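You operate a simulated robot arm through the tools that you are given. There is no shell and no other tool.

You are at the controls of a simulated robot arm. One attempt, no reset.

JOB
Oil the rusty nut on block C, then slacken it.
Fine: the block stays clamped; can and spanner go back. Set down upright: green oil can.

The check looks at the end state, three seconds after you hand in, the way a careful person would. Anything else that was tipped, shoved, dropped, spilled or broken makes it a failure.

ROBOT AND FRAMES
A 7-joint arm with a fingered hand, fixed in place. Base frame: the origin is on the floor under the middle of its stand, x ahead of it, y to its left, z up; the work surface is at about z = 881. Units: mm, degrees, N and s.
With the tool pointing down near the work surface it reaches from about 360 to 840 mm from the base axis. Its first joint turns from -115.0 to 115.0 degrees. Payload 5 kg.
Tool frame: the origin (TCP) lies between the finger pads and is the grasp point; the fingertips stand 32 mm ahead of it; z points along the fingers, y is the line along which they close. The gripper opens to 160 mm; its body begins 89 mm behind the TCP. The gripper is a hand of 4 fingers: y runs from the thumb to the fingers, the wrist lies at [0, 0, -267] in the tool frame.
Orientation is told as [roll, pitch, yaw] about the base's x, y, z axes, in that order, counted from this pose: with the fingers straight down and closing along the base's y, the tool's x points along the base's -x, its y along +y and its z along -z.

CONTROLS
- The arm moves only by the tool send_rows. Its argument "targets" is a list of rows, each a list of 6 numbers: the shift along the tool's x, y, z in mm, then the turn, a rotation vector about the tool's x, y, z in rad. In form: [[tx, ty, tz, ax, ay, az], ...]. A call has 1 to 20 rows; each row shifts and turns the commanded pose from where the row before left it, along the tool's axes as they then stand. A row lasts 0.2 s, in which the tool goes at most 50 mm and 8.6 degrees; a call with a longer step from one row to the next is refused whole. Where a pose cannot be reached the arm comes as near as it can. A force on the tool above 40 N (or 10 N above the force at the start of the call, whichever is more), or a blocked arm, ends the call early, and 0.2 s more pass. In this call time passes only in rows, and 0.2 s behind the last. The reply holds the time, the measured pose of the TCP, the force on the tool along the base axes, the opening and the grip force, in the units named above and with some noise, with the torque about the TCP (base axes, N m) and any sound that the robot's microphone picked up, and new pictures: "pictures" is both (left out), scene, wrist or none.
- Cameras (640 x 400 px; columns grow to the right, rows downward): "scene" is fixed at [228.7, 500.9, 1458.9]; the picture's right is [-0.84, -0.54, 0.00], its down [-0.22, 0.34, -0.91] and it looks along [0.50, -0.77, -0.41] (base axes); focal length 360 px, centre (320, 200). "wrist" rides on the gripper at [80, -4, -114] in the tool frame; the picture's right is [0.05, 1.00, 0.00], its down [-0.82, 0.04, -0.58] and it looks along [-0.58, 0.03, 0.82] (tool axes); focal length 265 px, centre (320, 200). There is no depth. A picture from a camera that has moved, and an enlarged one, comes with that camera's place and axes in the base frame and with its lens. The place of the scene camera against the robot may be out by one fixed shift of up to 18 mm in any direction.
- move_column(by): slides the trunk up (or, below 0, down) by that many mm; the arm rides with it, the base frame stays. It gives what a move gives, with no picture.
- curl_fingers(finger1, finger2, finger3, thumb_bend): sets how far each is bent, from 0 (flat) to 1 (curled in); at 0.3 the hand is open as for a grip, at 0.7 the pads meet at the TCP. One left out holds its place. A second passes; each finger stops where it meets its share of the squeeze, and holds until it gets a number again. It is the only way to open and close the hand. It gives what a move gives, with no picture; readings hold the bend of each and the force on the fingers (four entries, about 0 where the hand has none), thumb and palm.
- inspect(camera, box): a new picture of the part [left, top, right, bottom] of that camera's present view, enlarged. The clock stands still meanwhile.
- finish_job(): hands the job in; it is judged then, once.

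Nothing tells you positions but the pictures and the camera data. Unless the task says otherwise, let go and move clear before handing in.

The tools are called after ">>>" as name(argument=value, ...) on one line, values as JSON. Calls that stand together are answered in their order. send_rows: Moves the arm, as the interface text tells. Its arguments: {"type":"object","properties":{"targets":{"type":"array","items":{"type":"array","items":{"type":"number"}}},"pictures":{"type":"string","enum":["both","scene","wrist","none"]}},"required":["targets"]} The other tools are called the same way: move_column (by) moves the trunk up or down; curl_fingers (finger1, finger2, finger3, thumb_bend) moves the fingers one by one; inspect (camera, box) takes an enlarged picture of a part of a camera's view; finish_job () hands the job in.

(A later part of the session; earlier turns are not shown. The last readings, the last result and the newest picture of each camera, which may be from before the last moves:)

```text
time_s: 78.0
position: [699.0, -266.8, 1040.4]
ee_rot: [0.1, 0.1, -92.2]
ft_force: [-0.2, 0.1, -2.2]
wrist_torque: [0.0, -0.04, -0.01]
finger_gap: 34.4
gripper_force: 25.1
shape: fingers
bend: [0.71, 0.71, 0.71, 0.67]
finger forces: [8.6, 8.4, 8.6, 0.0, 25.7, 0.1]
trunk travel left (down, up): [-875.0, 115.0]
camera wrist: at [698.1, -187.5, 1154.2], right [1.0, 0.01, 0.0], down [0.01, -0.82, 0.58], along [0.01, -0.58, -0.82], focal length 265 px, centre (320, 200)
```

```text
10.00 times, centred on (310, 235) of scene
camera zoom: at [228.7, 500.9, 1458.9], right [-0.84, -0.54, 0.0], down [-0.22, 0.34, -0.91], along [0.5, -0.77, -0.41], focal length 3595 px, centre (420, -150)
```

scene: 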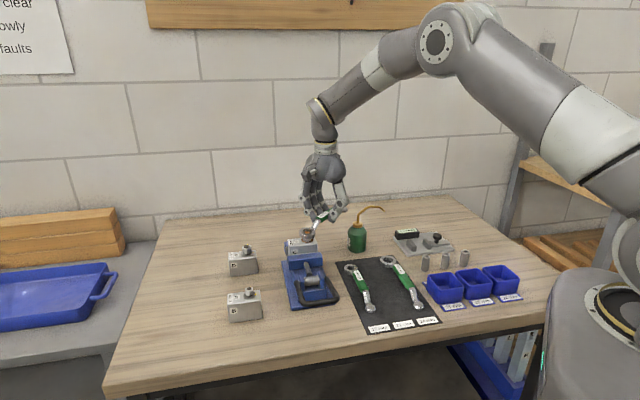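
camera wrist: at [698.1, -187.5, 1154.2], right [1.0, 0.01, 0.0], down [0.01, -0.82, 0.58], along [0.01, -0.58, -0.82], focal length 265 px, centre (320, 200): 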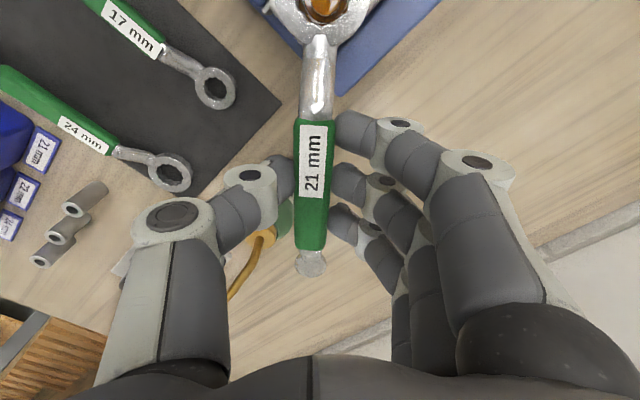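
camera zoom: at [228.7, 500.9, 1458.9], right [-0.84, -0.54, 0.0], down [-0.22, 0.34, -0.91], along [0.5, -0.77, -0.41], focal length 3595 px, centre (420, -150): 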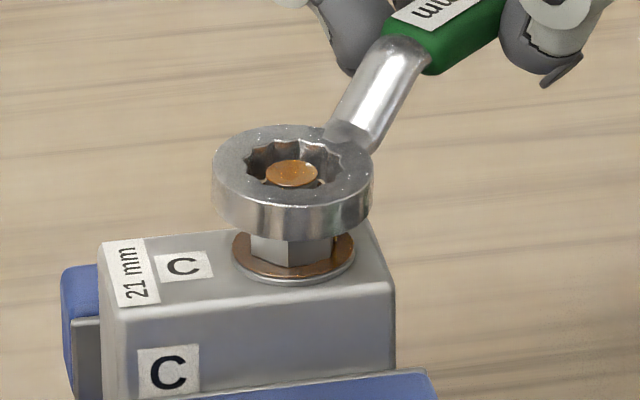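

The ring is around the stud but about 1.5 mm off-centre. I'll correct that and then lower gently to engage, watching the force.

>>> send_rows(targets=[[-1.2, 1.4, 0, 0, 0, 0], [0, 0, 2, 0, 0, 0], [0, 0, 2, 0, 0, 0], [0, 0, 2, 0, 0, 0], [0, 0, 0, 0, 0, 0]], pictures="none")

>>> inspect(camera="wrist", box=[260, 0, 390, 80])

>>> inspect(camera="scene", box=[285, 215, 335, 255])

```text
time_s: 79.2
position: [699.8, -268.5, 1034.0]
ee_rot: [-0.1, 0.0, -92.2]
ft_force: [-0.2, -0.2, -2.5]
wrist_torque: [-0.02, 0.01, 0.0]
finger_gap: 34.5
gripper_force: 25.3
shape: fingers
bend: [0.71, 0.71, 0.71, 0.67]
finger forces: [8.6, 8.4, 8.7, 0.0, 25.8, 0.0]
trunk travel left (down, up): [-875.0, 115.0]
```

```text
4.92 times, centred on (325, 40) of wrist
camera zoom: at [699.4, -188.4, 1148.2], right [1.0, 0.01, 0.0], down [0.01, -0.82, 0.58], along [0.01, -0.58, -0.82], focal length 1307 px, centre (295, 988)
```

zoom: 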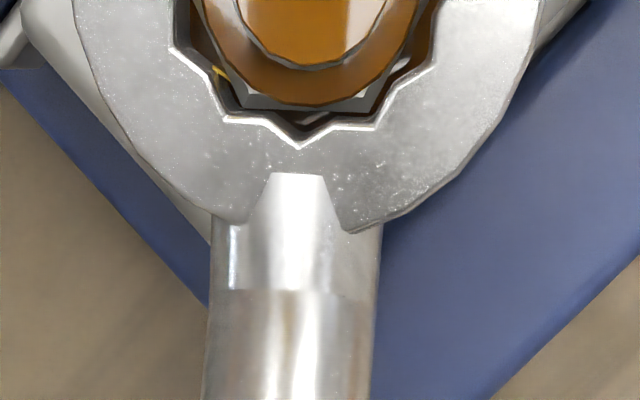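

```text
10.00 times, centred on (310, 235) of scene
camera zoom: at [228.7, 500.9, 1458.9], right [-0.84, -0.54, 0.0], down [-0.22, 0.34, -0.91], along [0.5, -0.77, -0.41], focal length 3595 px, centre (420, -150)
```

zoom: 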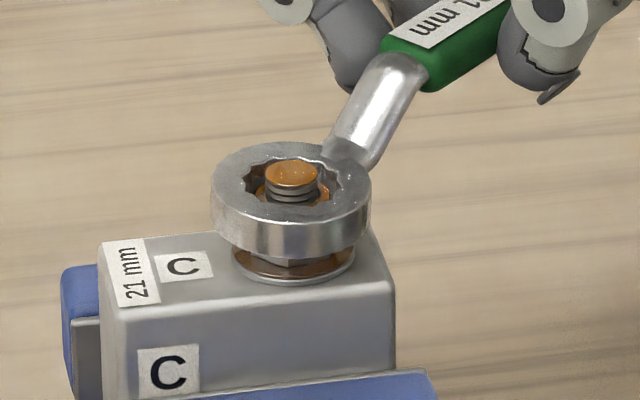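

>>> inspect(camera="wrist", box=[290, 0, 358, 36])

>>> inspect(camera="scene", box=[298, 225, 324, 245])

```text
9.41 times, centred on (324, 18) of wrist
camera zoom: at [699.4, -188.4, 1148.2], right [1.0, 0.01, 0.0], down [0.01, -0.82, 0.58], along [0.01, -0.58, -0.82], focal length 2498 px, centre (282, 1913)
```

zoom: 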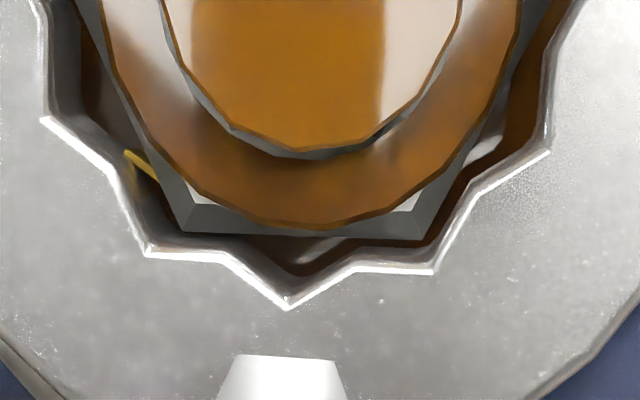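

```text
16.00 times, centred on (311, 235) of scene
camera zoom: at [228.7, 500.9, 1458.9], right [-0.84, -0.54, 0.0], down [-0.22, 0.34, -0.91], along [0.5, -0.77, -0.41], focal length 5752 px, centre (464, -360)
```

zoom: 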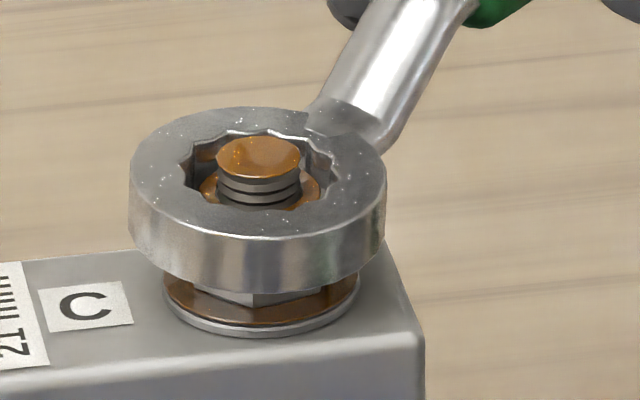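

The ring is centred on the nut within about 0.5 mm and the notches line up within about 1.5 degrees. I'll lower it onto the nut in small steps.

>>> send_rows(targets=[[0.4, 0.4, 0, 0, 0, 0], [0, 0, 2, 0, 0, 0], [0, 0, 2, 0, 0, 0], [0, 0, 2, 0, 0, 0], [0, 0, 0, 0, 0, 0]], pictures="none")

>>> inspect(camera="scene", box=[298, 225, 324, 245])

>>> inspect(camera="wrist", box=[290, 0, 358, 36])

```text
time_s: 80.4
position: [701.4, -268.5, 1027.7]
ee_rot: [-0.1, 0.0, -92.2]
ft_force: [0.5, 0.2, -1.7]
wrist_torque: [-0.02, 0.0, 0.08]
finger_gap: 34.4
gripper_force: 25.5
shape: fingers
bend: [0.71, 0.71, 0.71, 0.67]
finger forces: [8.2, 8.4, 8.8, 0.0, 25.8, 0.0]
trunk travel left (down, up): [-875.0, 115.0]
```

```text
16.00 times, centred on (311, 235) of scene
camera zoom: at [228.7, 500.9, 1458.9], right [-0.84, -0.54, 0.0], down [-0.22, 0.34, -0.91], along [0.5, -0.77, -0.41], focal length 5752 px, centre (464, -360)
```

zoom: 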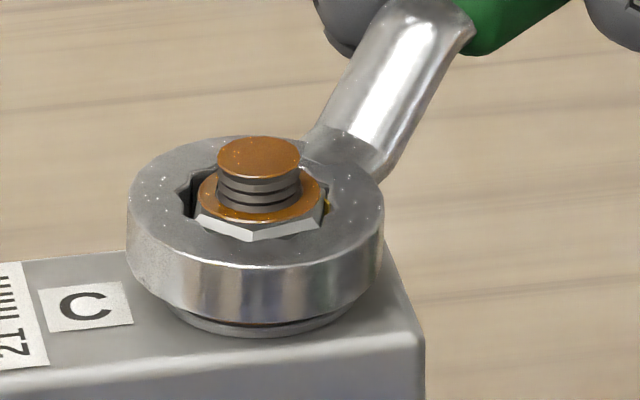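

```text
9.41 times, centred on (324, 18) of wrist
camera zoom: at [700.3, -188.5, 1142.5], right [1.0, 0.01, 0.0], down [0.01, -0.82, 0.58], along [0.01, -0.58, -0.82], focal length 2498 px, centre (282, 1913)
```

zoom: 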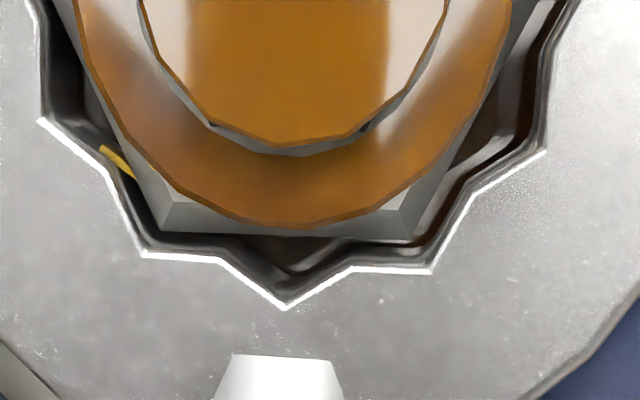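

The ring is fully on the nut with its notches seated around the flats. I'll tighten the grip before pulling.

>>> curl_fingers(finger1=0.86, finger2=0.86, finger3=0.86, thumb_bend=0.94)

>>> inspect(camera="wrist", box=[160, 0, 480, 300])

```text
time_s: 81.4
position: [699.9, -269.2, 1028.1]
ee_rot: [0.0, 0.0, -92.1]
ft_force: [0.0, -0.5, -2.4]
wrist_torque: [-0.04, -0.1, -0.12]
finger_gap: 34.7
gripper_force: 26.3
shape: fingers
bend: [0.71, 0.71, 0.72, 0.67]
finger forces: [10.0, 9.1, 8.3, 0.0, 25.8, 0.0]
trunk travel left (down, up): [-875.0, 115.0]
```

```text
1.33 times, centred on (320, 150) of wrist
camera zoom: at [700.5, -188.6, 1142.6], right [1.0, 0.01, 0.0], down [0.01, -0.82, 0.58], along [0.01, -0.58, -0.82], focal length 354 px, centre (320, 267)
```

zoom: 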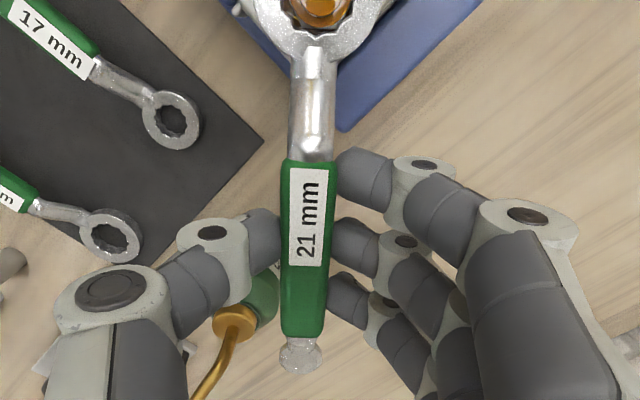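

>>> send_rows(targets=[[0.26, 4.55, 0, 0, 0, -0.0524], [0.26, 4.55, 0, 0, 0, -0.0524], [0, 0, 0, 0, 0, 0]], pictures="none")

>>> inspect(camera="scene", box=[285, 205, 345, 255])

>>> inspect(camera="wrist", box=[270, 0, 380, 60])

```text
time_s: 82.2
position: [709.0, -267.5, 1028.6]
ee_rot: [-0.1, 0.1, -86.1]
ft_force: [0.2, -0.2, -2.2]
wrist_torque: [-0.07, 0.0, -0.21]
finger_gap: 35.2
gripper_force: 26.8
shape: fingers
bend: [0.71, 0.71, 0.72, 0.67]
finger forces: [10.1, 8.7, 7.5, 0.0, 26.4, 0.0]
trunk travel left (down, up): [-875.0, 115.0]
```

```text
8.00 times, centred on (315, 230) of scene
camera zoom: at [228.7, 500.9, 1458.9], right [-0.84, -0.54, 0.0], down [-0.22, 0.34, -0.91], along [0.5, -0.77, -0.41], focal length 2876 px, centre (360, -40)
```

zoom: 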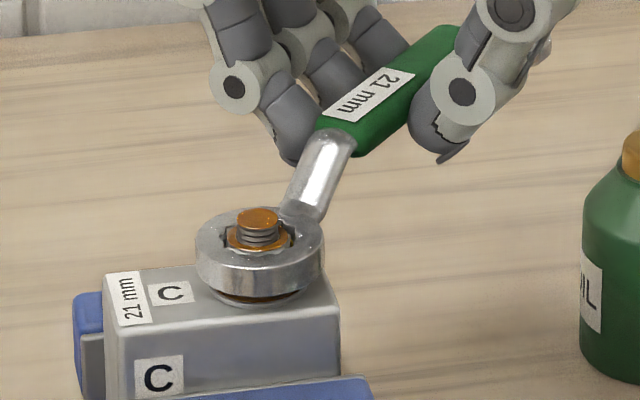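

```text
5.82 times, centred on (325, 30) of wrist
camera zoom: at [700.0, -188.7, 1142.9], right [0.99, 0.12, 0.0], down [0.1, -0.81, 0.58], along [0.07, -0.57, -0.82], focal length 1544 px, centre (291, 1189)
```

zoom: 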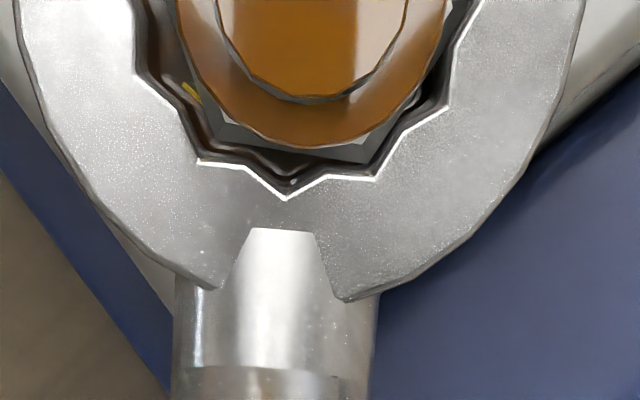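

>>> send_rows(targets=[[0.26, 4.55, 0, 0, 0, -0.0524], [0, 0, 0, 0, 0, 0]], pictures="none")

>>> inspect(camera="wrist", box=[270, 0, 380, 60])

```text
time_s: 82.8
position: [713.3, -268.2, 1029.4]
ee_rot: [-0.2, 0.0, -83.3]
ft_force: [-2.6, -1.4, -2.0]
wrist_torque: [-0.05, 0.11, -0.44]
finger_gap: 36.1
gripper_force: 27.1
shape: fingers
bend: [0.71, 0.71, 0.72, 0.67]
finger forces: [10.9, 7.7, 6.2, 0.1, 28.3, 0.0]
trunk travel left (down, up): [-875.0, 115.0]
```

```text
5.82 times, centred on (325, 30) of wrist
camera zoom: at [699.8, -188.8, 1142.6], right [0.99, 0.17, 0.0], down [0.14, -0.81, 0.58], along [0.1, -0.57, -0.82], focal length 1544 px, centre (291, 1189)
```

zoom: 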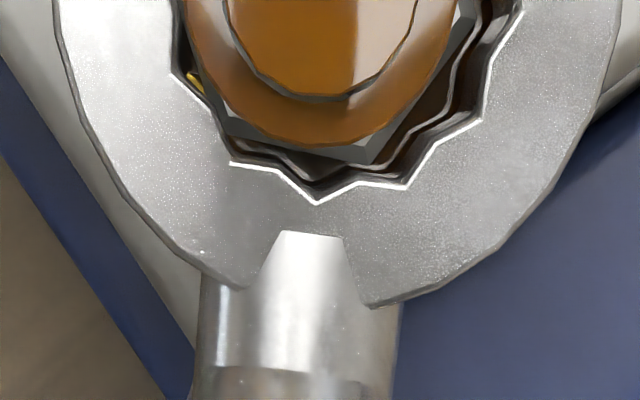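

>>> send_rows(targets=[[0.26, 4.55, 0, 0, 0, -0.0524], [0.26, 4.55, 0, 0, 0, -0.0524], [0, 0, 0, 0, 0, 0]], pictures="none")

>>> inspect(camera="wrist", box=[200, 0, 440, 150])

>>> inspect(camera="scene", box=[285, 205, 345, 255])

```text
time_s: 83.6
position: [722.3, -264.8, 1029.1]
ee_rot: [0.0, 0.1, -77.1]
ft_force: [-4.5, -2.1, -1.8]
wrist_torque: [-0.08, 0.14, -0.34]
finger_gap: 36.4
gripper_force: 26.6
shape: fingers
bend: [0.71, 0.71, 0.72, 0.67]
finger forces: [8.8, 7.9, 7.2, 0.0, 28.7, 0.0]
trunk travel left (down, up): [-875.0, 115.0]
```

```text
2.67 times, centred on (320, 75) of wrist
camera zoom: at [700.8, -188.6, 1143.2], right [0.96, 0.27, 0.0], down [0.22, -0.79, 0.58], along [0.16, -0.56, -0.82], focal length 708 px, centre (320, 533)
```

zoom: 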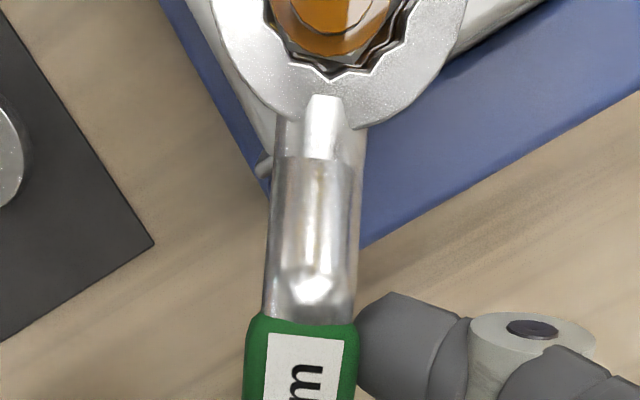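

```text
8.00 times, centred on (315, 230) of scene
camera zoom: at [228.7, 500.9, 1458.9], right [-0.84, -0.54, 0.0], down [-0.22, 0.34, -0.91], along [0.5, -0.77, -0.41], focal length 2876 px, centre (360, -40)
```

zoom: 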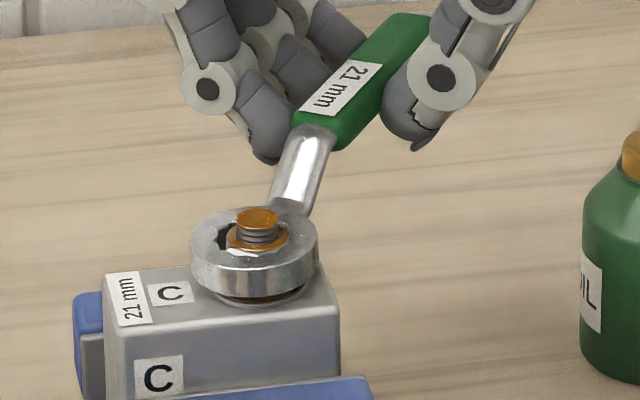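

>>> inspect(camera="wrist", box=[290, 0, 358, 36])

>>> inspect(camera="scene", box=[298, 225, 324, 245])

```text
9.41 times, centred on (324, 18) of wrist
camera zoom: at [700.8, -188.6, 1143.2], right [0.96, 0.27, 0.0], down [0.22, -0.79, 0.58], along [0.16, -0.56, -0.82], focal length 2498 px, centre (282, 1913)
```

zoom: 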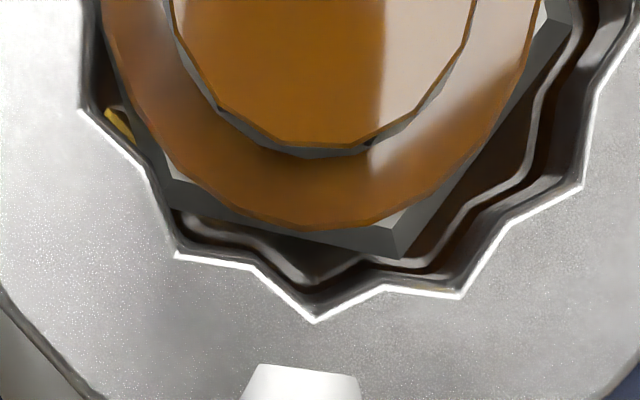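

```text
16.00 times, centred on (311, 235) of scene
camera zoom: at [228.7, 500.9, 1458.9], right [-0.84, -0.54, 0.0], down [-0.22, 0.34, -0.91], along [0.5, -0.77, -0.41], focal length 5752 px, centre (464, -360)
```

zoom: 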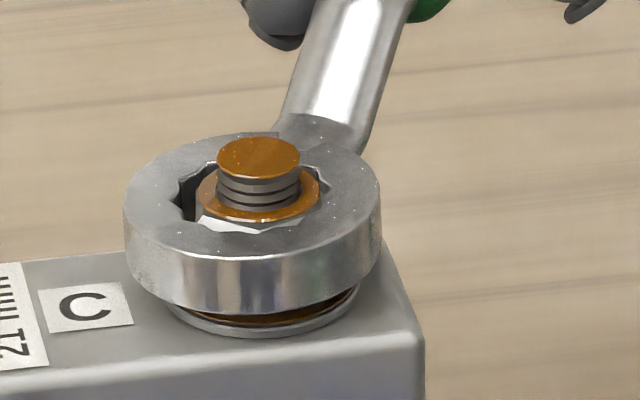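

The nut is starting to turn: it has moved about 5 degrees while the wrench went about 10, at low torque. I'll keep turning counterclockwise about the nut axis.

>>> send_rows(targets=[[0.26, 4.55, 0, 0, 0, -0.0524], [0.26, 4.55, 0, 0, 0, -0.0524], [0.26, 4.55, 0, 0, 0, -0.0524], [0.26, 4.55, 0, 0, 0, -0.0524], [0.26, 4.55, 0, 0, 0, -0.0524], [0, 0, 0, 0, 0, 0]], pictures="none")

>>> inspect(camera="wrist", box=[270, 0, 380, 60])

>>> inspect(camera="scene", box=[285, 205, 345, 255])

```text
time_s: 85.0
position: [744.1, -256.7, 1028.2]
ee_rot: [0.0, 0.0, -62.1]
ft_force: [0.2, -1.9, -2.6]
wrist_torque: [-0.05, -0.02, -0.28]
finger_gap: 35.8
gripper_force: 26.7
shape: fingers
bend: [0.71, 0.71, 0.72, 0.67]
finger forces: [9.1, 8.7, 7.8, 0.0, 26.7, 0.0]
trunk travel left (down, up): [-875.0, 115.0]
```

```text
5.82 times, centred on (325, 30) of wrist
camera zoom: at [702.9, -188.1, 1143.0], right [0.86, 0.51, 0.0], down [0.42, -0.7, 0.58], along [0.3, -0.5, -0.82], focal length 1544 px, centre (291, 1189)
```

zoom: 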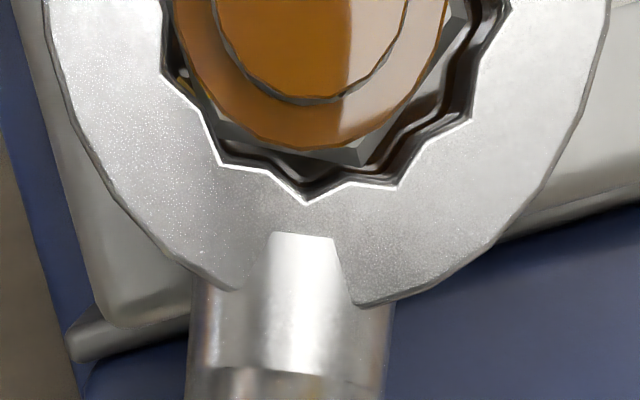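

```text
8.00 times, centred on (315, 230) of scene
camera zoom: at [228.7, 500.9, 1458.9], right [-0.84, -0.54, 0.0], down [-0.22, 0.34, -0.91], along [0.5, -0.77, -0.41], focal length 2876 px, centre (360, -40)
```

zoom: 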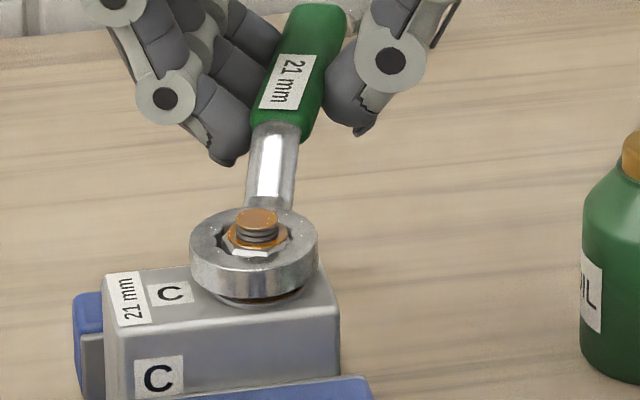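

The nut is following now, having turned about 20–25 degrees. I'll continue the same arc.

>>> send_rows(targets=[[0.26, 4.55, 0, 0, 0, -0.0524], [0.26, 4.55, 0, 0, 0, -0.0524], [0.26, 4.55, 0, 0, 0, -0.0524], [0.26, 4.55, 0, 0, 0, -0.0524], [0.26, 4.55, 0, 0, 0, -0.0524], [0.26, 4.55, 0, 0, 0, -0.0524], [0.26, 4.55, 0, 0, 0, -0.0524], [0, 0, 0, 0, 0, 0]], pictures="none")

>>> inspect(camera="wrist", box=[270, 0, 380, 60])

>>> inspect(camera="scene", box=[275, 195, 345, 255])

```text
time_s: 86.8
position: [768.3, -235.3, 1028.7]
ee_rot: [0.1, 0.1, -41.2]
ft_force: [1.1, 1.0, -1.5]
wrist_torque: [0.01, -0.03, -0.05]
finger_gap: 35.5
gripper_force: 25.6
shape: fingers
bend: [0.71, 0.71, 0.72, 0.67]
finger forces: [8.4, 9.1, 8.4, 0.0, 25.3, 0.0]
trunk travel left (down, up): [-875.0, 115.0]
```

```text
5.82 times, centred on (325, 30) of wrist
camera zoom: at [705.0, -185.7, 1142.2], right [0.62, 0.79, 0.0], down [0.64, -0.51, 0.58], along [0.45, -0.36, -0.82], focal length 1544 px, centre (291, 1189)
```

zoom: 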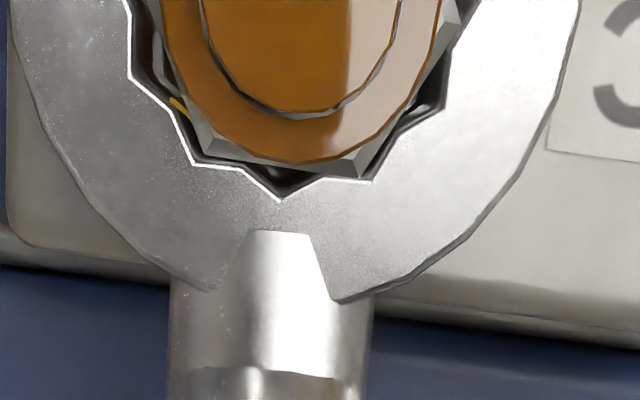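

```text
6.67 times, centred on (310, 225) of scene
camera zoom: at [228.7, 500.9, 1458.9], right [-0.84, -0.54, 0.0], down [-0.22, 0.34, -0.91], along [0.5, -0.77, -0.41], focal length 2397 px, centre (387, 33)
```

zoom: 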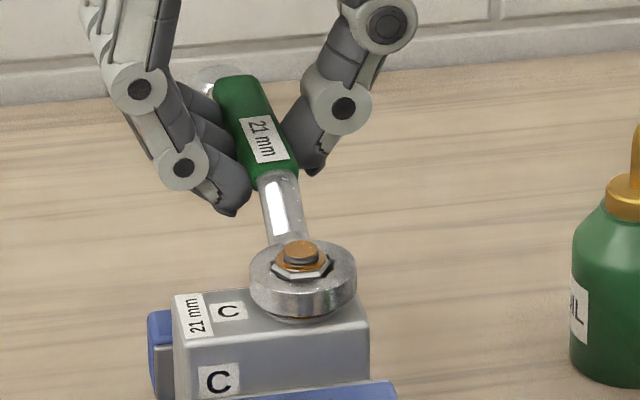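

The nut has turned about 47 degrees and the torque has fallen to almost nothing. I'll go about 20 degrees further so it's clearly slack.

>>> send_rows(targets=[[0.26, 4.55, 0, 0, 0, -0.0524], [0.26, 4.55, 0, 0, 0, -0.0524], [0.26, 4.55, 0, 0, 0, -0.0524], [0.26, 4.55, 0, 0, 0, -0.0524], [0.26, 4.55, 0, 0, 0, -0.0524], [0.26, 4.55, 0, 0, 0, -0.0524], [0.26, 4.55, 0, 0, 0, -0.0524], [0, 0, 0, 0, 0, 0]], pictures="none")

>>> inspect(camera="wrist", box=[270, 0, 380, 60])

>>> inspect(camera="scene", box=[275, 195, 345, 255])

```text
time_s: 88.6
position: [782.3, -208.5, 1028.4]
ee_rot: [0.0, 0.1, -20.2]
ft_force: [1.2, 1.6, -2.4]
wrist_torque: [0.05, -0.11, -0.14]
finger_gap: 35.8
gripper_force: 25.8
shape: fingers
bend: [0.71, 0.71, 0.72, 0.67]
finger forces: [9.2, 9.2, 8.0, 0.1, 24.7, 0.0]
trunk travel left (down, up): [-875.0, 115.0]
```

```text
5.82 times, centred on (325, 30) of wrist
camera zoom: at [705.9, -184.8, 1143.3], right [0.3, 0.96, 0.0], down [0.78, -0.24, 0.58], along [0.55, -0.17, -0.82], focal length 1544 px, centre (291, 1189)
```

zoom: 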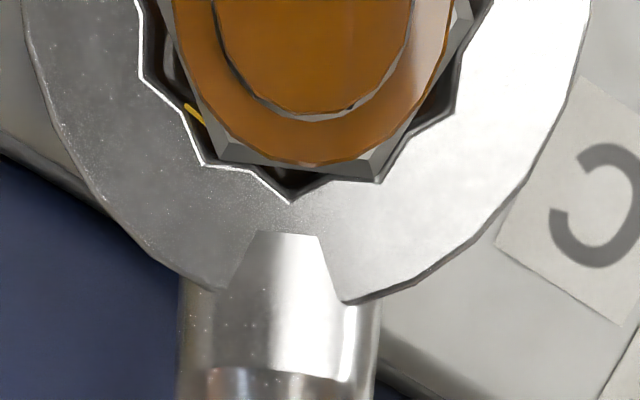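

```text
6.67 times, centred on (310, 225) of scene
camera zoom: at [228.7, 500.9, 1458.9], right [-0.84, -0.54, 0.0], down [-0.22, 0.34, -0.91], along [0.5, -0.77, -0.41], focal length 2397 px, centre (387, 33)
```

zoom: 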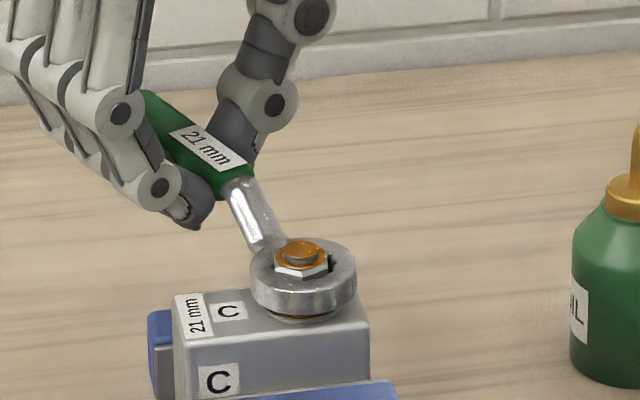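

The nut has turned roughly 65–70 degrees and visibly risen a little. I'll look closely, then lift the ring straight off.

>>> inspect(camera="scene", box=[298, 222, 326, 245])

>>> send_rows(targets=[[0, 0, -4, 0, 0, 0], [0, 0, -8, 0, 0, 0], [0, 0, -12, 0, 0, 0], [0, 0, -16, 0, 0, 0], [0, 0, -10, 0, 0, 0], [0, 0, 0, 0, 0, 0]], pictures="both")

>>> inspect(camera="scene", box=[290, 195, 334, 250])

```text
16.00 times, centred on (312, 234) of scene
camera zoom: at [228.7, 500.9, 1458.9], right [-0.84, -0.54, 0.0], down [-0.22, 0.34, -0.91], along [0.5, -0.77, -0.41], focal length 5752 px, centre (448, -336)
```

zoom: 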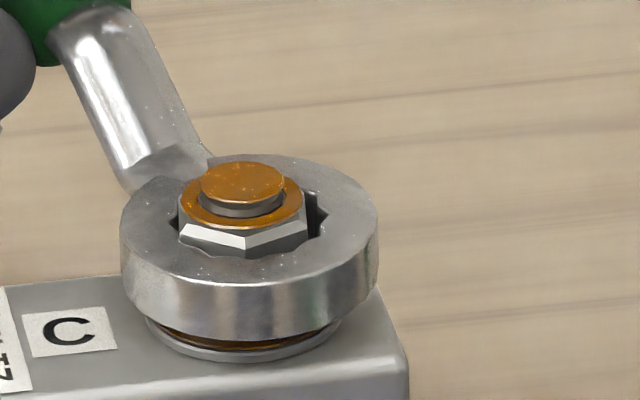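

```text
time_s: 90.0
position: [783.1, -207.3, 1078.7]
ee_rot: [0.0, 0.1, -20.2]
ft_force: [-0.3, 0.0, -2.2]
wrist_torque: [0.02, -0.01, -0.02]
finger_gap: 35.2
gripper_force: 25.8
shape: fingers
bend: [0.71, 0.71, 0.72, 0.67]
finger forces: [8.1, 8.8, 8.5, 0.1, 25.3, 0.0]
trunk travel left (down, up): [-875.0, 115.0]
camera wrist: at [706.6, -184.5, 1192.7], right [0.3, 0.96, 0.0], down [0.78, -0.24, 0.58], along [0.55, -0.17, -0.82], focal length 265 px, centre (320, 200)
```

scene: 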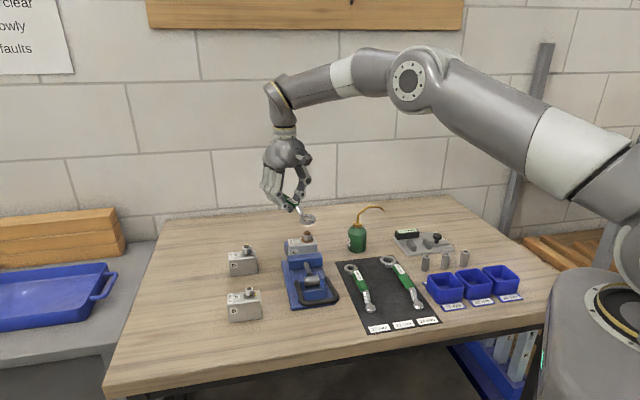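
wrist: 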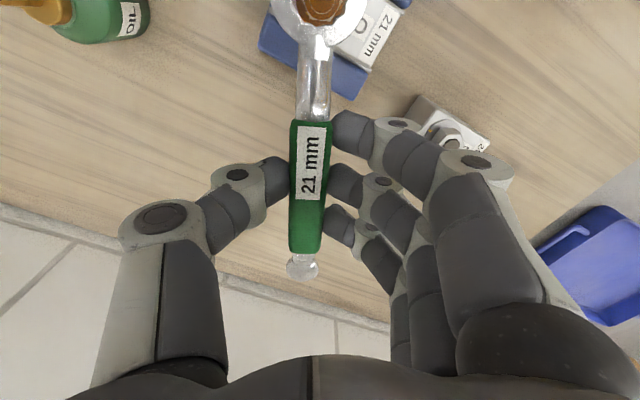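

```text
7.27 times, centred on (312, 222) of scene
camera zoom: at [228.7, 500.9, 1458.9], right [-0.84, -0.54, 0.0], down [-0.22, 0.34, -0.91], along [0.5, -0.77, -0.41], focal length 2615 px, centre (378, 36)
```

zoom: 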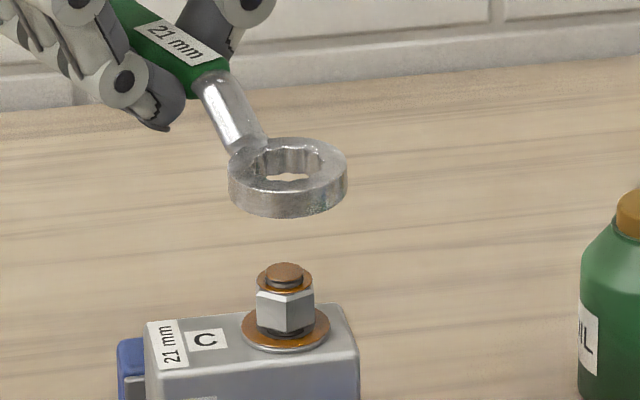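

The nut has lifted clear of its washer, so it's plainly slack. Now the spanner goes back. I'll measure how it sits in the hand so I can place it exactly where it was.

>>> inspect(camera="wrist", box=[200, 0, 440, 300])

>>> inspect(camera="wrist", box=[260, 0, 390, 80])

>>> inspect(camera="wrist", box=[270, 230, 340, 290])

```text
1.33 times, centred on (320, 150) of wrist
camera zoom: at [706.6, -184.5, 1192.7], right [0.3, 0.96, 0.0], down [0.78, -0.24, 0.58], along [0.55, -0.17, -0.82], focal length 354 px, centre (320, 267)
```

zoom: 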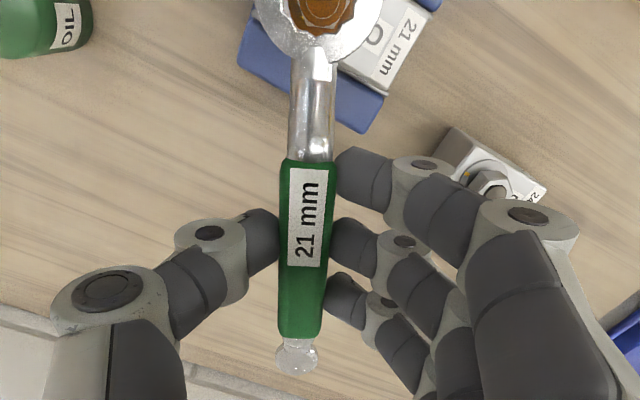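

```text
4.92 times, centred on (325, 40) of wrist
camera zoom: at [706.6, -184.5, 1192.7], right [0.3, 0.96, 0.0], down [0.78, -0.24, 0.58], along [0.55, -0.17, -0.82], focal length 1307 px, centre (295, 988)
```

zoom: 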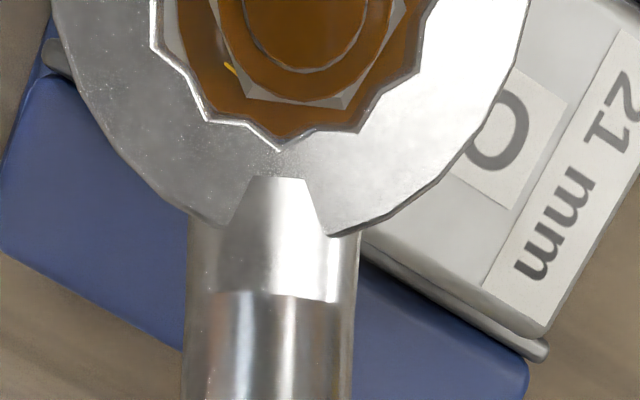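

```text
6.67 times, centred on (305, 260) of wrist
camera zoom: at [706.6, -184.5, 1192.7], right [0.3, 0.96, 0.0], down [0.78, -0.24, 0.58], along [0.55, -0.17, -0.82], focal length 1769 px, centre (420, -200)
```

zoom: 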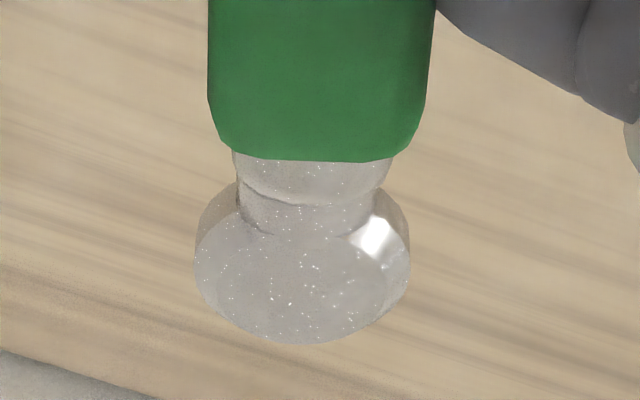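

The spanner sits in the hand with its ring at about (86, -4.8) in the tool frame and its axis turned about 1.6 degrees. I'll carry it back over its slot on the mat, keeping well above everything.

>>> send_rows(targets=[[43.4, -18.25, 0, 0, 0, 0], [43.4, -18.25, 0, 0, 0, 0], [43.4, -18.25, 0, 0, 0, 0], [43.4, -18.25, 0, 0, 0, 0], [43.4, -18.25, 0, 0, 0, 0], [43.4, -18.25, 0, 0, 0, 0], [0, 0, 0, 0, 0, 0.1379], [0, 0, 0, 0, 0, 0.1379], [0, 0, 0, 0, 0, 0.1379], [0, 0, 40, 0, 0, 0], [0, 0, 40, 0, 0, 0], [0, 0, 20, 0, 0, 0], [0, 0, 0, 0, 0, 0]], pictures="both")

>>> inspect(camera="wrist", box=[160, 0, 480, 300])

>>> inspect(camera="scene", box=[335, 210, 445, 335])

```text
time_s: 92.8
position: [500.3, -222.0, 978.4]
ee_rot: [0.0, 0.0, -43.9]
ft_force: [-0.4, -0.9, -2.3]
wrist_torque: [-0.02, -0.05, 0.0]
finger_gap: 35.3
gripper_force: 24.9
shape: fingers
bend: [0.71, 0.71, 0.72, 0.67]
finger forces: [8.1, 8.8, 8.4, 0.1, 25.4, 0.1]
trunk travel left (down, up): [-875.0, 115.0]
camera wrist: at [440.0, -169.1, 1092.0], right [0.66, 0.75, 0.0], down [0.62, -0.54, 0.58], along [0.44, -0.38, -0.82], focal length 265 px, centre (320, 200)
```

scene: 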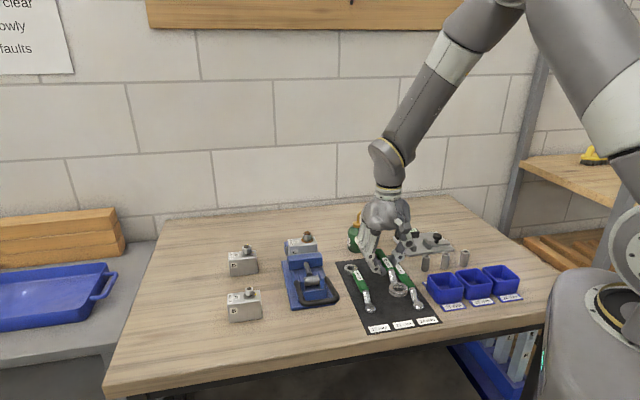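
wrist: 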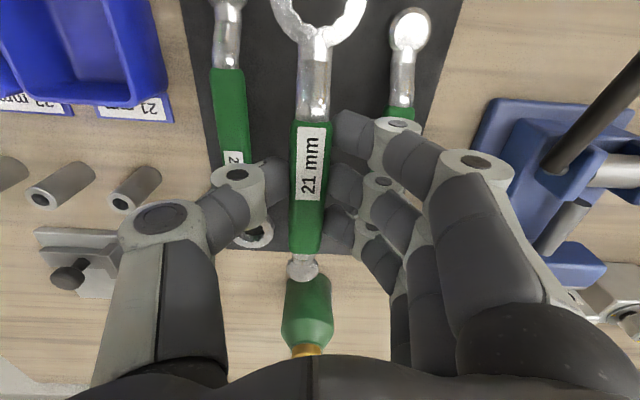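

```text
1.33 times, centred on (320, 150) of wrist
camera zoom: at [440.0, -169.1, 1092.0], right [0.66, 0.75, 0.0], down [0.62, -0.54, 0.58], along [0.44, -0.38, -0.82], focal length 354 px, centre (320, 267)
```

zoom: 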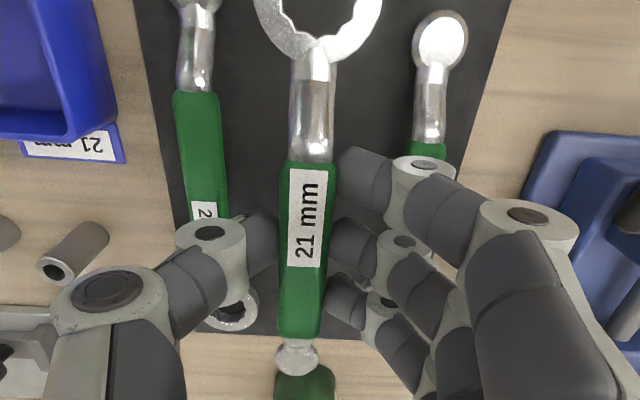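

```text
3.20 times, centred on (390, 272) of scene
camera zoom: at [228.7, 500.9, 1458.9], right [-0.84, -0.54, 0.0], down [-0.22, 0.34, -0.91], along [0.5, -0.77, -0.41], focal length 1150 px, centre (96, -32)
```

zoom: 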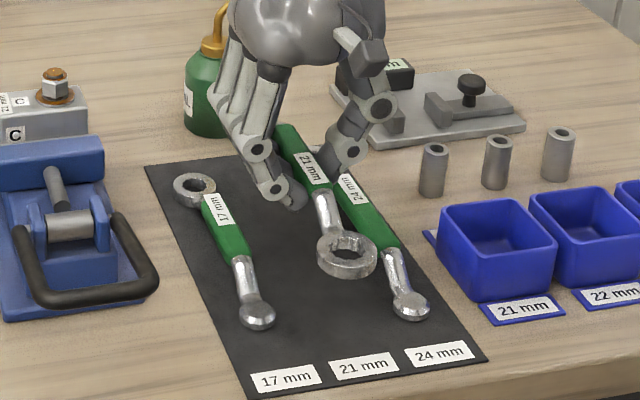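

>>> send_rows(targets=[[0.7, 1.5, 10, 0, 0, 0], [0, 0, 16, 0, 0, 0], [0, 0, 14, 0, 0, 0], [0, 0, 0, 0, 0, 0]], pictures="none")

>>> inspect(camera="scene", box=[335, 250, 445, 335])

>>> inspect(camera="wrist", box=[160, 0, 480, 300])

```text
time_s: 93.8
position: [500.9, -217.8, 938.2]
ee_rot: [0.1, 0.1, -43.8]
ft_force: [-0.3, -0.4, -2.0]
wrist_torque: [-0.01, -0.03, 0.01]
finger_gap: 35.3
gripper_force: 25.5
shape: fingers
bend: [0.71, 0.71, 0.72, 0.67]
finger forces: [8.1, 8.9, 8.5, 0.0, 25.2, 0.0]
trunk travel left (down, up): [-875.0, 115.0]
```

```text
4.71 times, centred on (390, 292) of scene
camera zoom: at [228.7, 500.9, 1458.9], right [-0.84, -0.54, 0.0], down [-0.22, 0.34, -0.91], along [0.5, -0.77, -0.41], focal length 1692 px, centre (-9, -235)
```

zoom: 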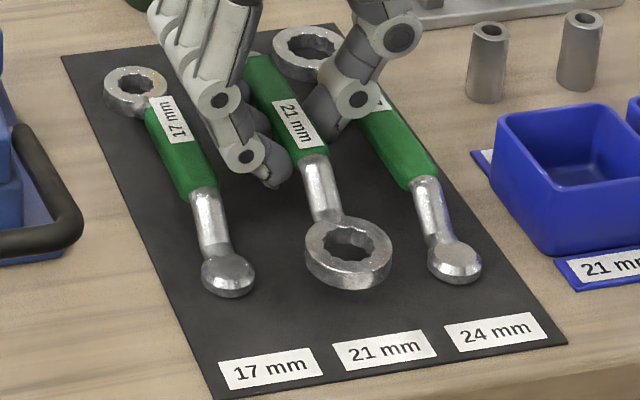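

```text
1.33 times, centred on (320, 150) of wrist
camera zoom: at [441.1, -166.6, 1052.5], right [0.66, 0.76, 0.0], down [0.62, -0.54, 0.58], along [0.44, -0.38, -0.82], focal length 354 px, centre (320, 267)
```

zoom: 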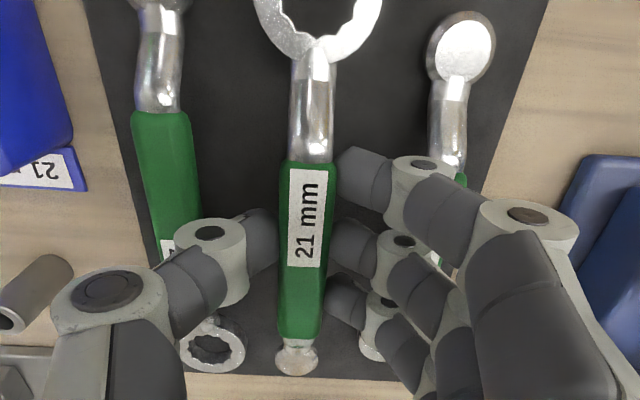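

The ring is about 10 mm above the mat, within about 1 mm of its old place. I'll lower it gently.

>>> send_rows(targets=[[0, 0, 3, 0, 0, 0], [0, 0, 3, 0, 0, 0], [0, 0, 2, 0, 0, 0], [0, 0, 0, 0, 0, 0]], pictures="none")

>>> send_rows(targets=[[0, 0, 1, 0, 0, 0], [0, 0, 0, 0, 0, 0]], pictures="none")

>>> inspect(camera="scene", box=[335, 250, 445, 335])

```text
time_s: 94.8
position: [501.1, -218.9, 931.4]
ee_rot: [0.1, 0.1, -43.9]
ft_force: [0.2, -0.7, -2.4]
wrist_torque: [0.0, 0.0, -0.03]
finger_gap: 34.9
gripper_force: 25.7
shape: fingers
bend: [0.71, 0.71, 0.72, 0.67]
finger forces: [8.1, 8.7, 8.4, 0.0, 25.3, 0.0]
trunk travel left (down, up): [-875.0, 115.0]
```

```text
time_s: 95.4
position: [501.5, -218.8, 930.7]
ee_rot: [0.1, 0.0, -43.8]
ft_force: [0.1, -0.3, -2.0]
wrist_torque: [-0.01, -0.01, 0.0]
finger_gap: 35.1
gripper_force: 25.5
shape: fingers
bend: [0.71, 0.71, 0.72, 0.67]
finger forces: [8.0, 8.7, 8.4, 0.0, 25.3, 0.0]
trunk travel left (down, up): [-875.0, 115.0]
```

```text
4.71 times, centred on (390, 292) of scene
camera zoom: at [228.7, 500.9, 1458.9], right [-0.84, -0.54, 0.0], down [-0.22, 0.34, -0.91], along [0.5, -0.77, -0.41], focal length 1692 px, centre (-9, -235)
```

zoom: 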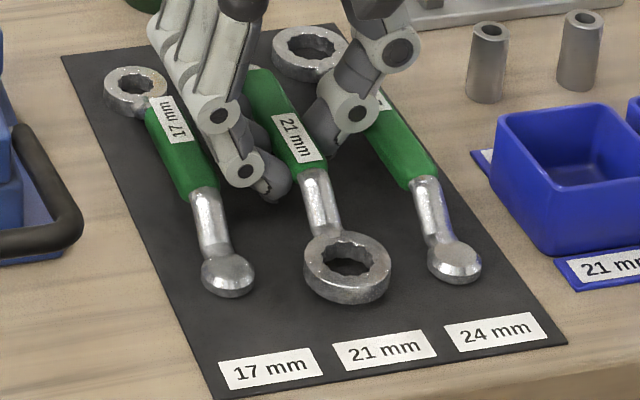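

>>> send_rows(targets=[[0, 0, 1, 0, 0, 0], [0, 0, 0, 0, 0, 0]], pictures="none")

>>> send_rows(targets=[[0, 0, 1, 0, 0, 0], [0, 0, 0, 0, 0, 0]], pictures="none")

```text
time_s: 96.0
position: [501.1, -220.2, 928.1]
ee_rot: [0.0, 0.1, -43.9]
ft_force: [-0.2, 0.0, -2.1]
wrist_torque: [-0.02, -0.08, 0.01]
finger_gap: 35.0
gripper_force: 25.5
shape: fingers
bend: [0.71, 0.71, 0.72, 0.67]
finger forces: [8.0, 8.9, 8.4, 0.1, 25.3, 0.0]
trunk travel left (down, up): [-875.0, 115.0]
```

```text
time_s: 96.6
position: [500.9, -219.4, 929.0]
ee_rot: [0.0, 0.1, -43.9]
ft_force: [-0.3, -0.9, -2.2]
wrist_torque: [-0.01, 0.01, 0.0]
finger_gap: 35.1
gripper_force: 25.3
shape: fingers
bend: [0.71, 0.71, 0.72, 0.67]
finger forces: [8.1, 8.9, 8.3, 0.0, 25.3, 0.1]
trunk travel left (down, up): [-875.0, 115.0]
```

>>> send_rows(targets=[[0, 0, 1, 0, 0, 0], [0, 0, 0, 0, 0, 0]], pictures="none")

>>> send_rows(targets=[[0, 0, 1, 0, 0, 0], [0, 0, 0, 0, 0, 0]], pictures="none")

>>> inspect(camera="scene", box=[365, 285, 420, 330])

```text
time_s: 97.2
position: [501.8, -219.8, 927.0]
ee_rot: [0.0, 0.1, -43.8]
ft_force: [-0.4, -0.3, -1.5]
wrist_torque: [0.0, 0.0, 0.01]
finger_gap: 35.3
gripper_force: 25.1
shape: fingers
bend: [0.71, 0.71, 0.72, 0.67]
finger forces: [8.2, 8.8, 8.4, 0.0, 25.3, 0.0]
trunk travel left (down, up): [-875.0, 115.0]
```

```text
time_s: 97.8
position: [500.2, -220.0, 925.3]
ee_rot: [0.0, 0.1, -43.9]
ft_force: [-0.8, -0.4, -0.5]
wrist_torque: [0.0, -0.03, -0.01]
finger_gap: 35.3
gripper_force: 25.8
shape: fingers
bend: [0.71, 0.71, 0.72, 0.67]
finger forces: [8.7, 9.0, 8.6, 0.0, 25.4, 0.1]
trunk travel left (down, up): [-875.0, 115.0]
```

```text
8.89 times, centred on (392, 308) of scene
camera zoom: at [228.7, 500.9, 1458.9], right [-0.84, -0.54, 0.0], down [-0.22, 0.34, -0.91], along [0.5, -0.77, -0.41], focal length 3196 px, centre (-324, -756)
```

zoom: 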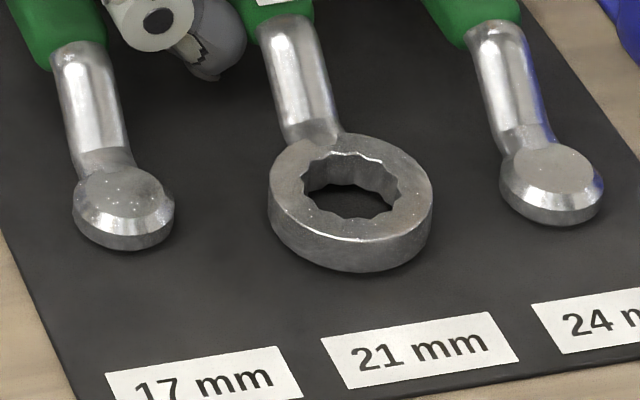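

>>> send_rows(targets=[[0, 0, 0.8, 0, 0, 0], [0, 0, 0, 0, 0, 0]], pictures="none")

>>> inspect(camera="wrist", box=[160, 0, 480, 300])

```text
time_s: 98.4
position: [500.9, -220.2, 924.6]
ee_rot: [0.0, 0.0, -43.9]
ft_force: [-0.4, -1.1, 2.2]
wrist_torque: [0.13, -0.1, -0.01]
finger_gap: 35.2
gripper_force: 28.1
shape: fingers
bend: [0.72, 0.71, 0.72, 0.67]
finger forces: [10.2, 9.9, 9.5, 0.1, 25.7, 0.1]
trunk travel left (down, up): [-875.0, 115.0]
```

```text
1.33 times, centred on (320, 150) of wrist
camera zoom: at [440.2, -167.9, 1039.1], right [0.66, 0.76, 0.0], down [0.62, -0.54, 0.58], along [0.44, -0.38, -0.82], focal length 354 px, centre (320, 267)
```

zoom: 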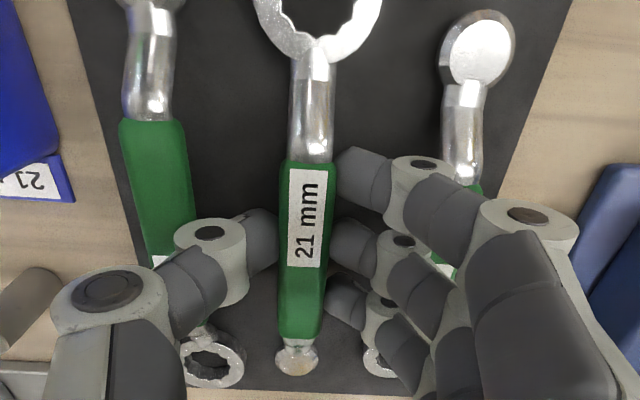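

The ring is at mat level, but the torque suggests a finger is lightly on the neighbouring handle. I'll ease up 1 mm and release in small steps.

>>> send_rows(targets=[[0, 0, -1.0, 0, 0, 0], [0, 0, 0, 0, 0, 0]], pictures="none")

>>> curl_fingers(finger1=0.7, finger2=0.7, finger3=0.7, thumb_bend=0.66)

>>> inspect(camera="wrist", box=[160, 0, 480, 300])

```text
time_s: 99.0
position: [501.2, -219.8, 925.9]
ee_rot: [0.0, 0.1, -44.0]
ft_force: [-0.2, 0.0, 0.0]
wrist_torque: [0.01, -0.02, -0.01]
finger_gap: 35.2
gripper_force: 25.0
shape: fingers
bend: [0.72, 0.71, 0.72, 0.67]
finger forces: [8.1, 8.7, 8.4, 0.0, 25.4, 0.0]
trunk travel left (down, up): [-875.0, 115.0]
```

```text
time_s: 100.0
position: [500.2, -220.0, 926.7]
ee_rot: [-0.1, 0.0, -43.9]
ft_force: [1.1, 0.3, 3.4]
wrist_torque: [-0.09, 0.05, 0.0]
finger_gap: 36.5
gripper_force: 7.3
shape: fingers
bend: [0.68, 0.68, 0.68, 0.65]
finger forces: [2.7, 2.4, 2.3, 0.0, 6.9, 0.1]
trunk travel left (down, up): [-875.0, 115.0]
```

```text
1.33 times, centred on (320, 150) of wrist
camera zoom: at [440.3, -167.2, 1040.4], right [0.66, 0.76, 0.0], down [0.62, -0.54, 0.58], along [0.44, -0.38, -0.82], focal length 354 px, centre (320, 267)
```

zoom: 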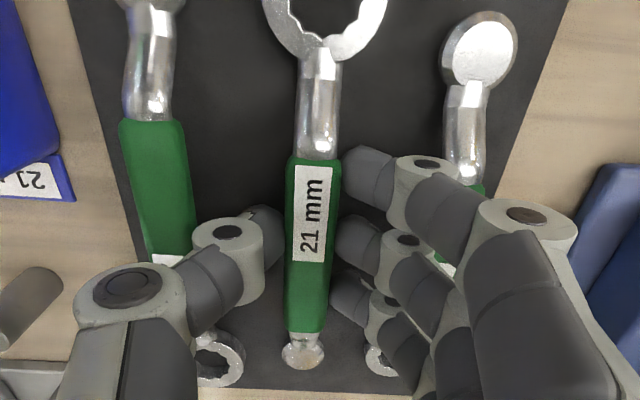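

>>> curl_fingers(finger1=0.665, finger2=0.665, finger3=0.665, thumb_bend=0.625)

>>> inspect(camera="wrist", box=[160, 0, 480, 300])

>>> inspect(camera="scene", box=[335, 250, 445, 335])

```text
time_s: 101.0
position: [500.3, -220.2, 925.5]
ee_rot: [0.0, 0.1, -43.9]
ft_force: [0.3, -1.2, 1.5]
wrist_torque: [0.0, -0.08, -0.03]
finger_gap: 39.9
gripper_force: 1.1
shape: fingers
bend: [0.66, 0.66, 0.67, 0.62]
finger forces: [0.3, 0.5, 2.0, 0.1, 0.1, 0.0]
trunk travel left (down, up): [-875.0, 115.0]
```

```text
1.33 times, centred on (320, 150) of wrist
camera zoom: at [440.1, -167.3, 1040.3], right [0.66, 0.76, 0.0], down [0.62, -0.54, 0.58], along [0.44, -0.38, -0.82], focal length 354 px, centre (320, 267)
```

zoom: 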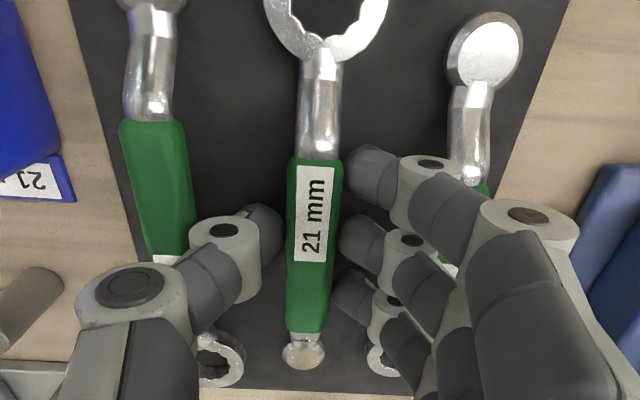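

```text
4.71 times, centred on (390, 292) of scene
camera zoom: at [228.7, 500.9, 1458.9], right [-0.84, -0.54, 0.0], down [-0.22, 0.34, -0.91], along [0.5, -0.77, -0.41], focal length 1692 px, centre (-9, -235)
```

zoom: 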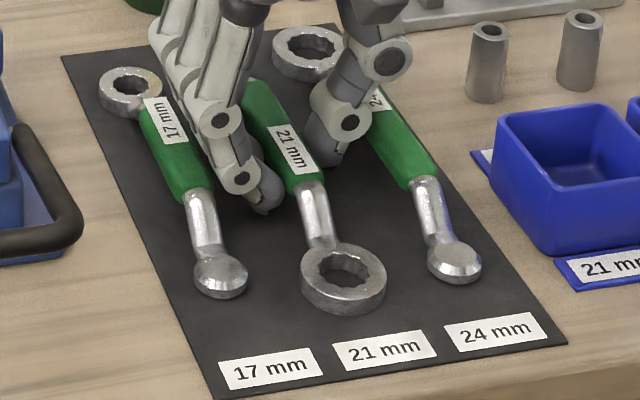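

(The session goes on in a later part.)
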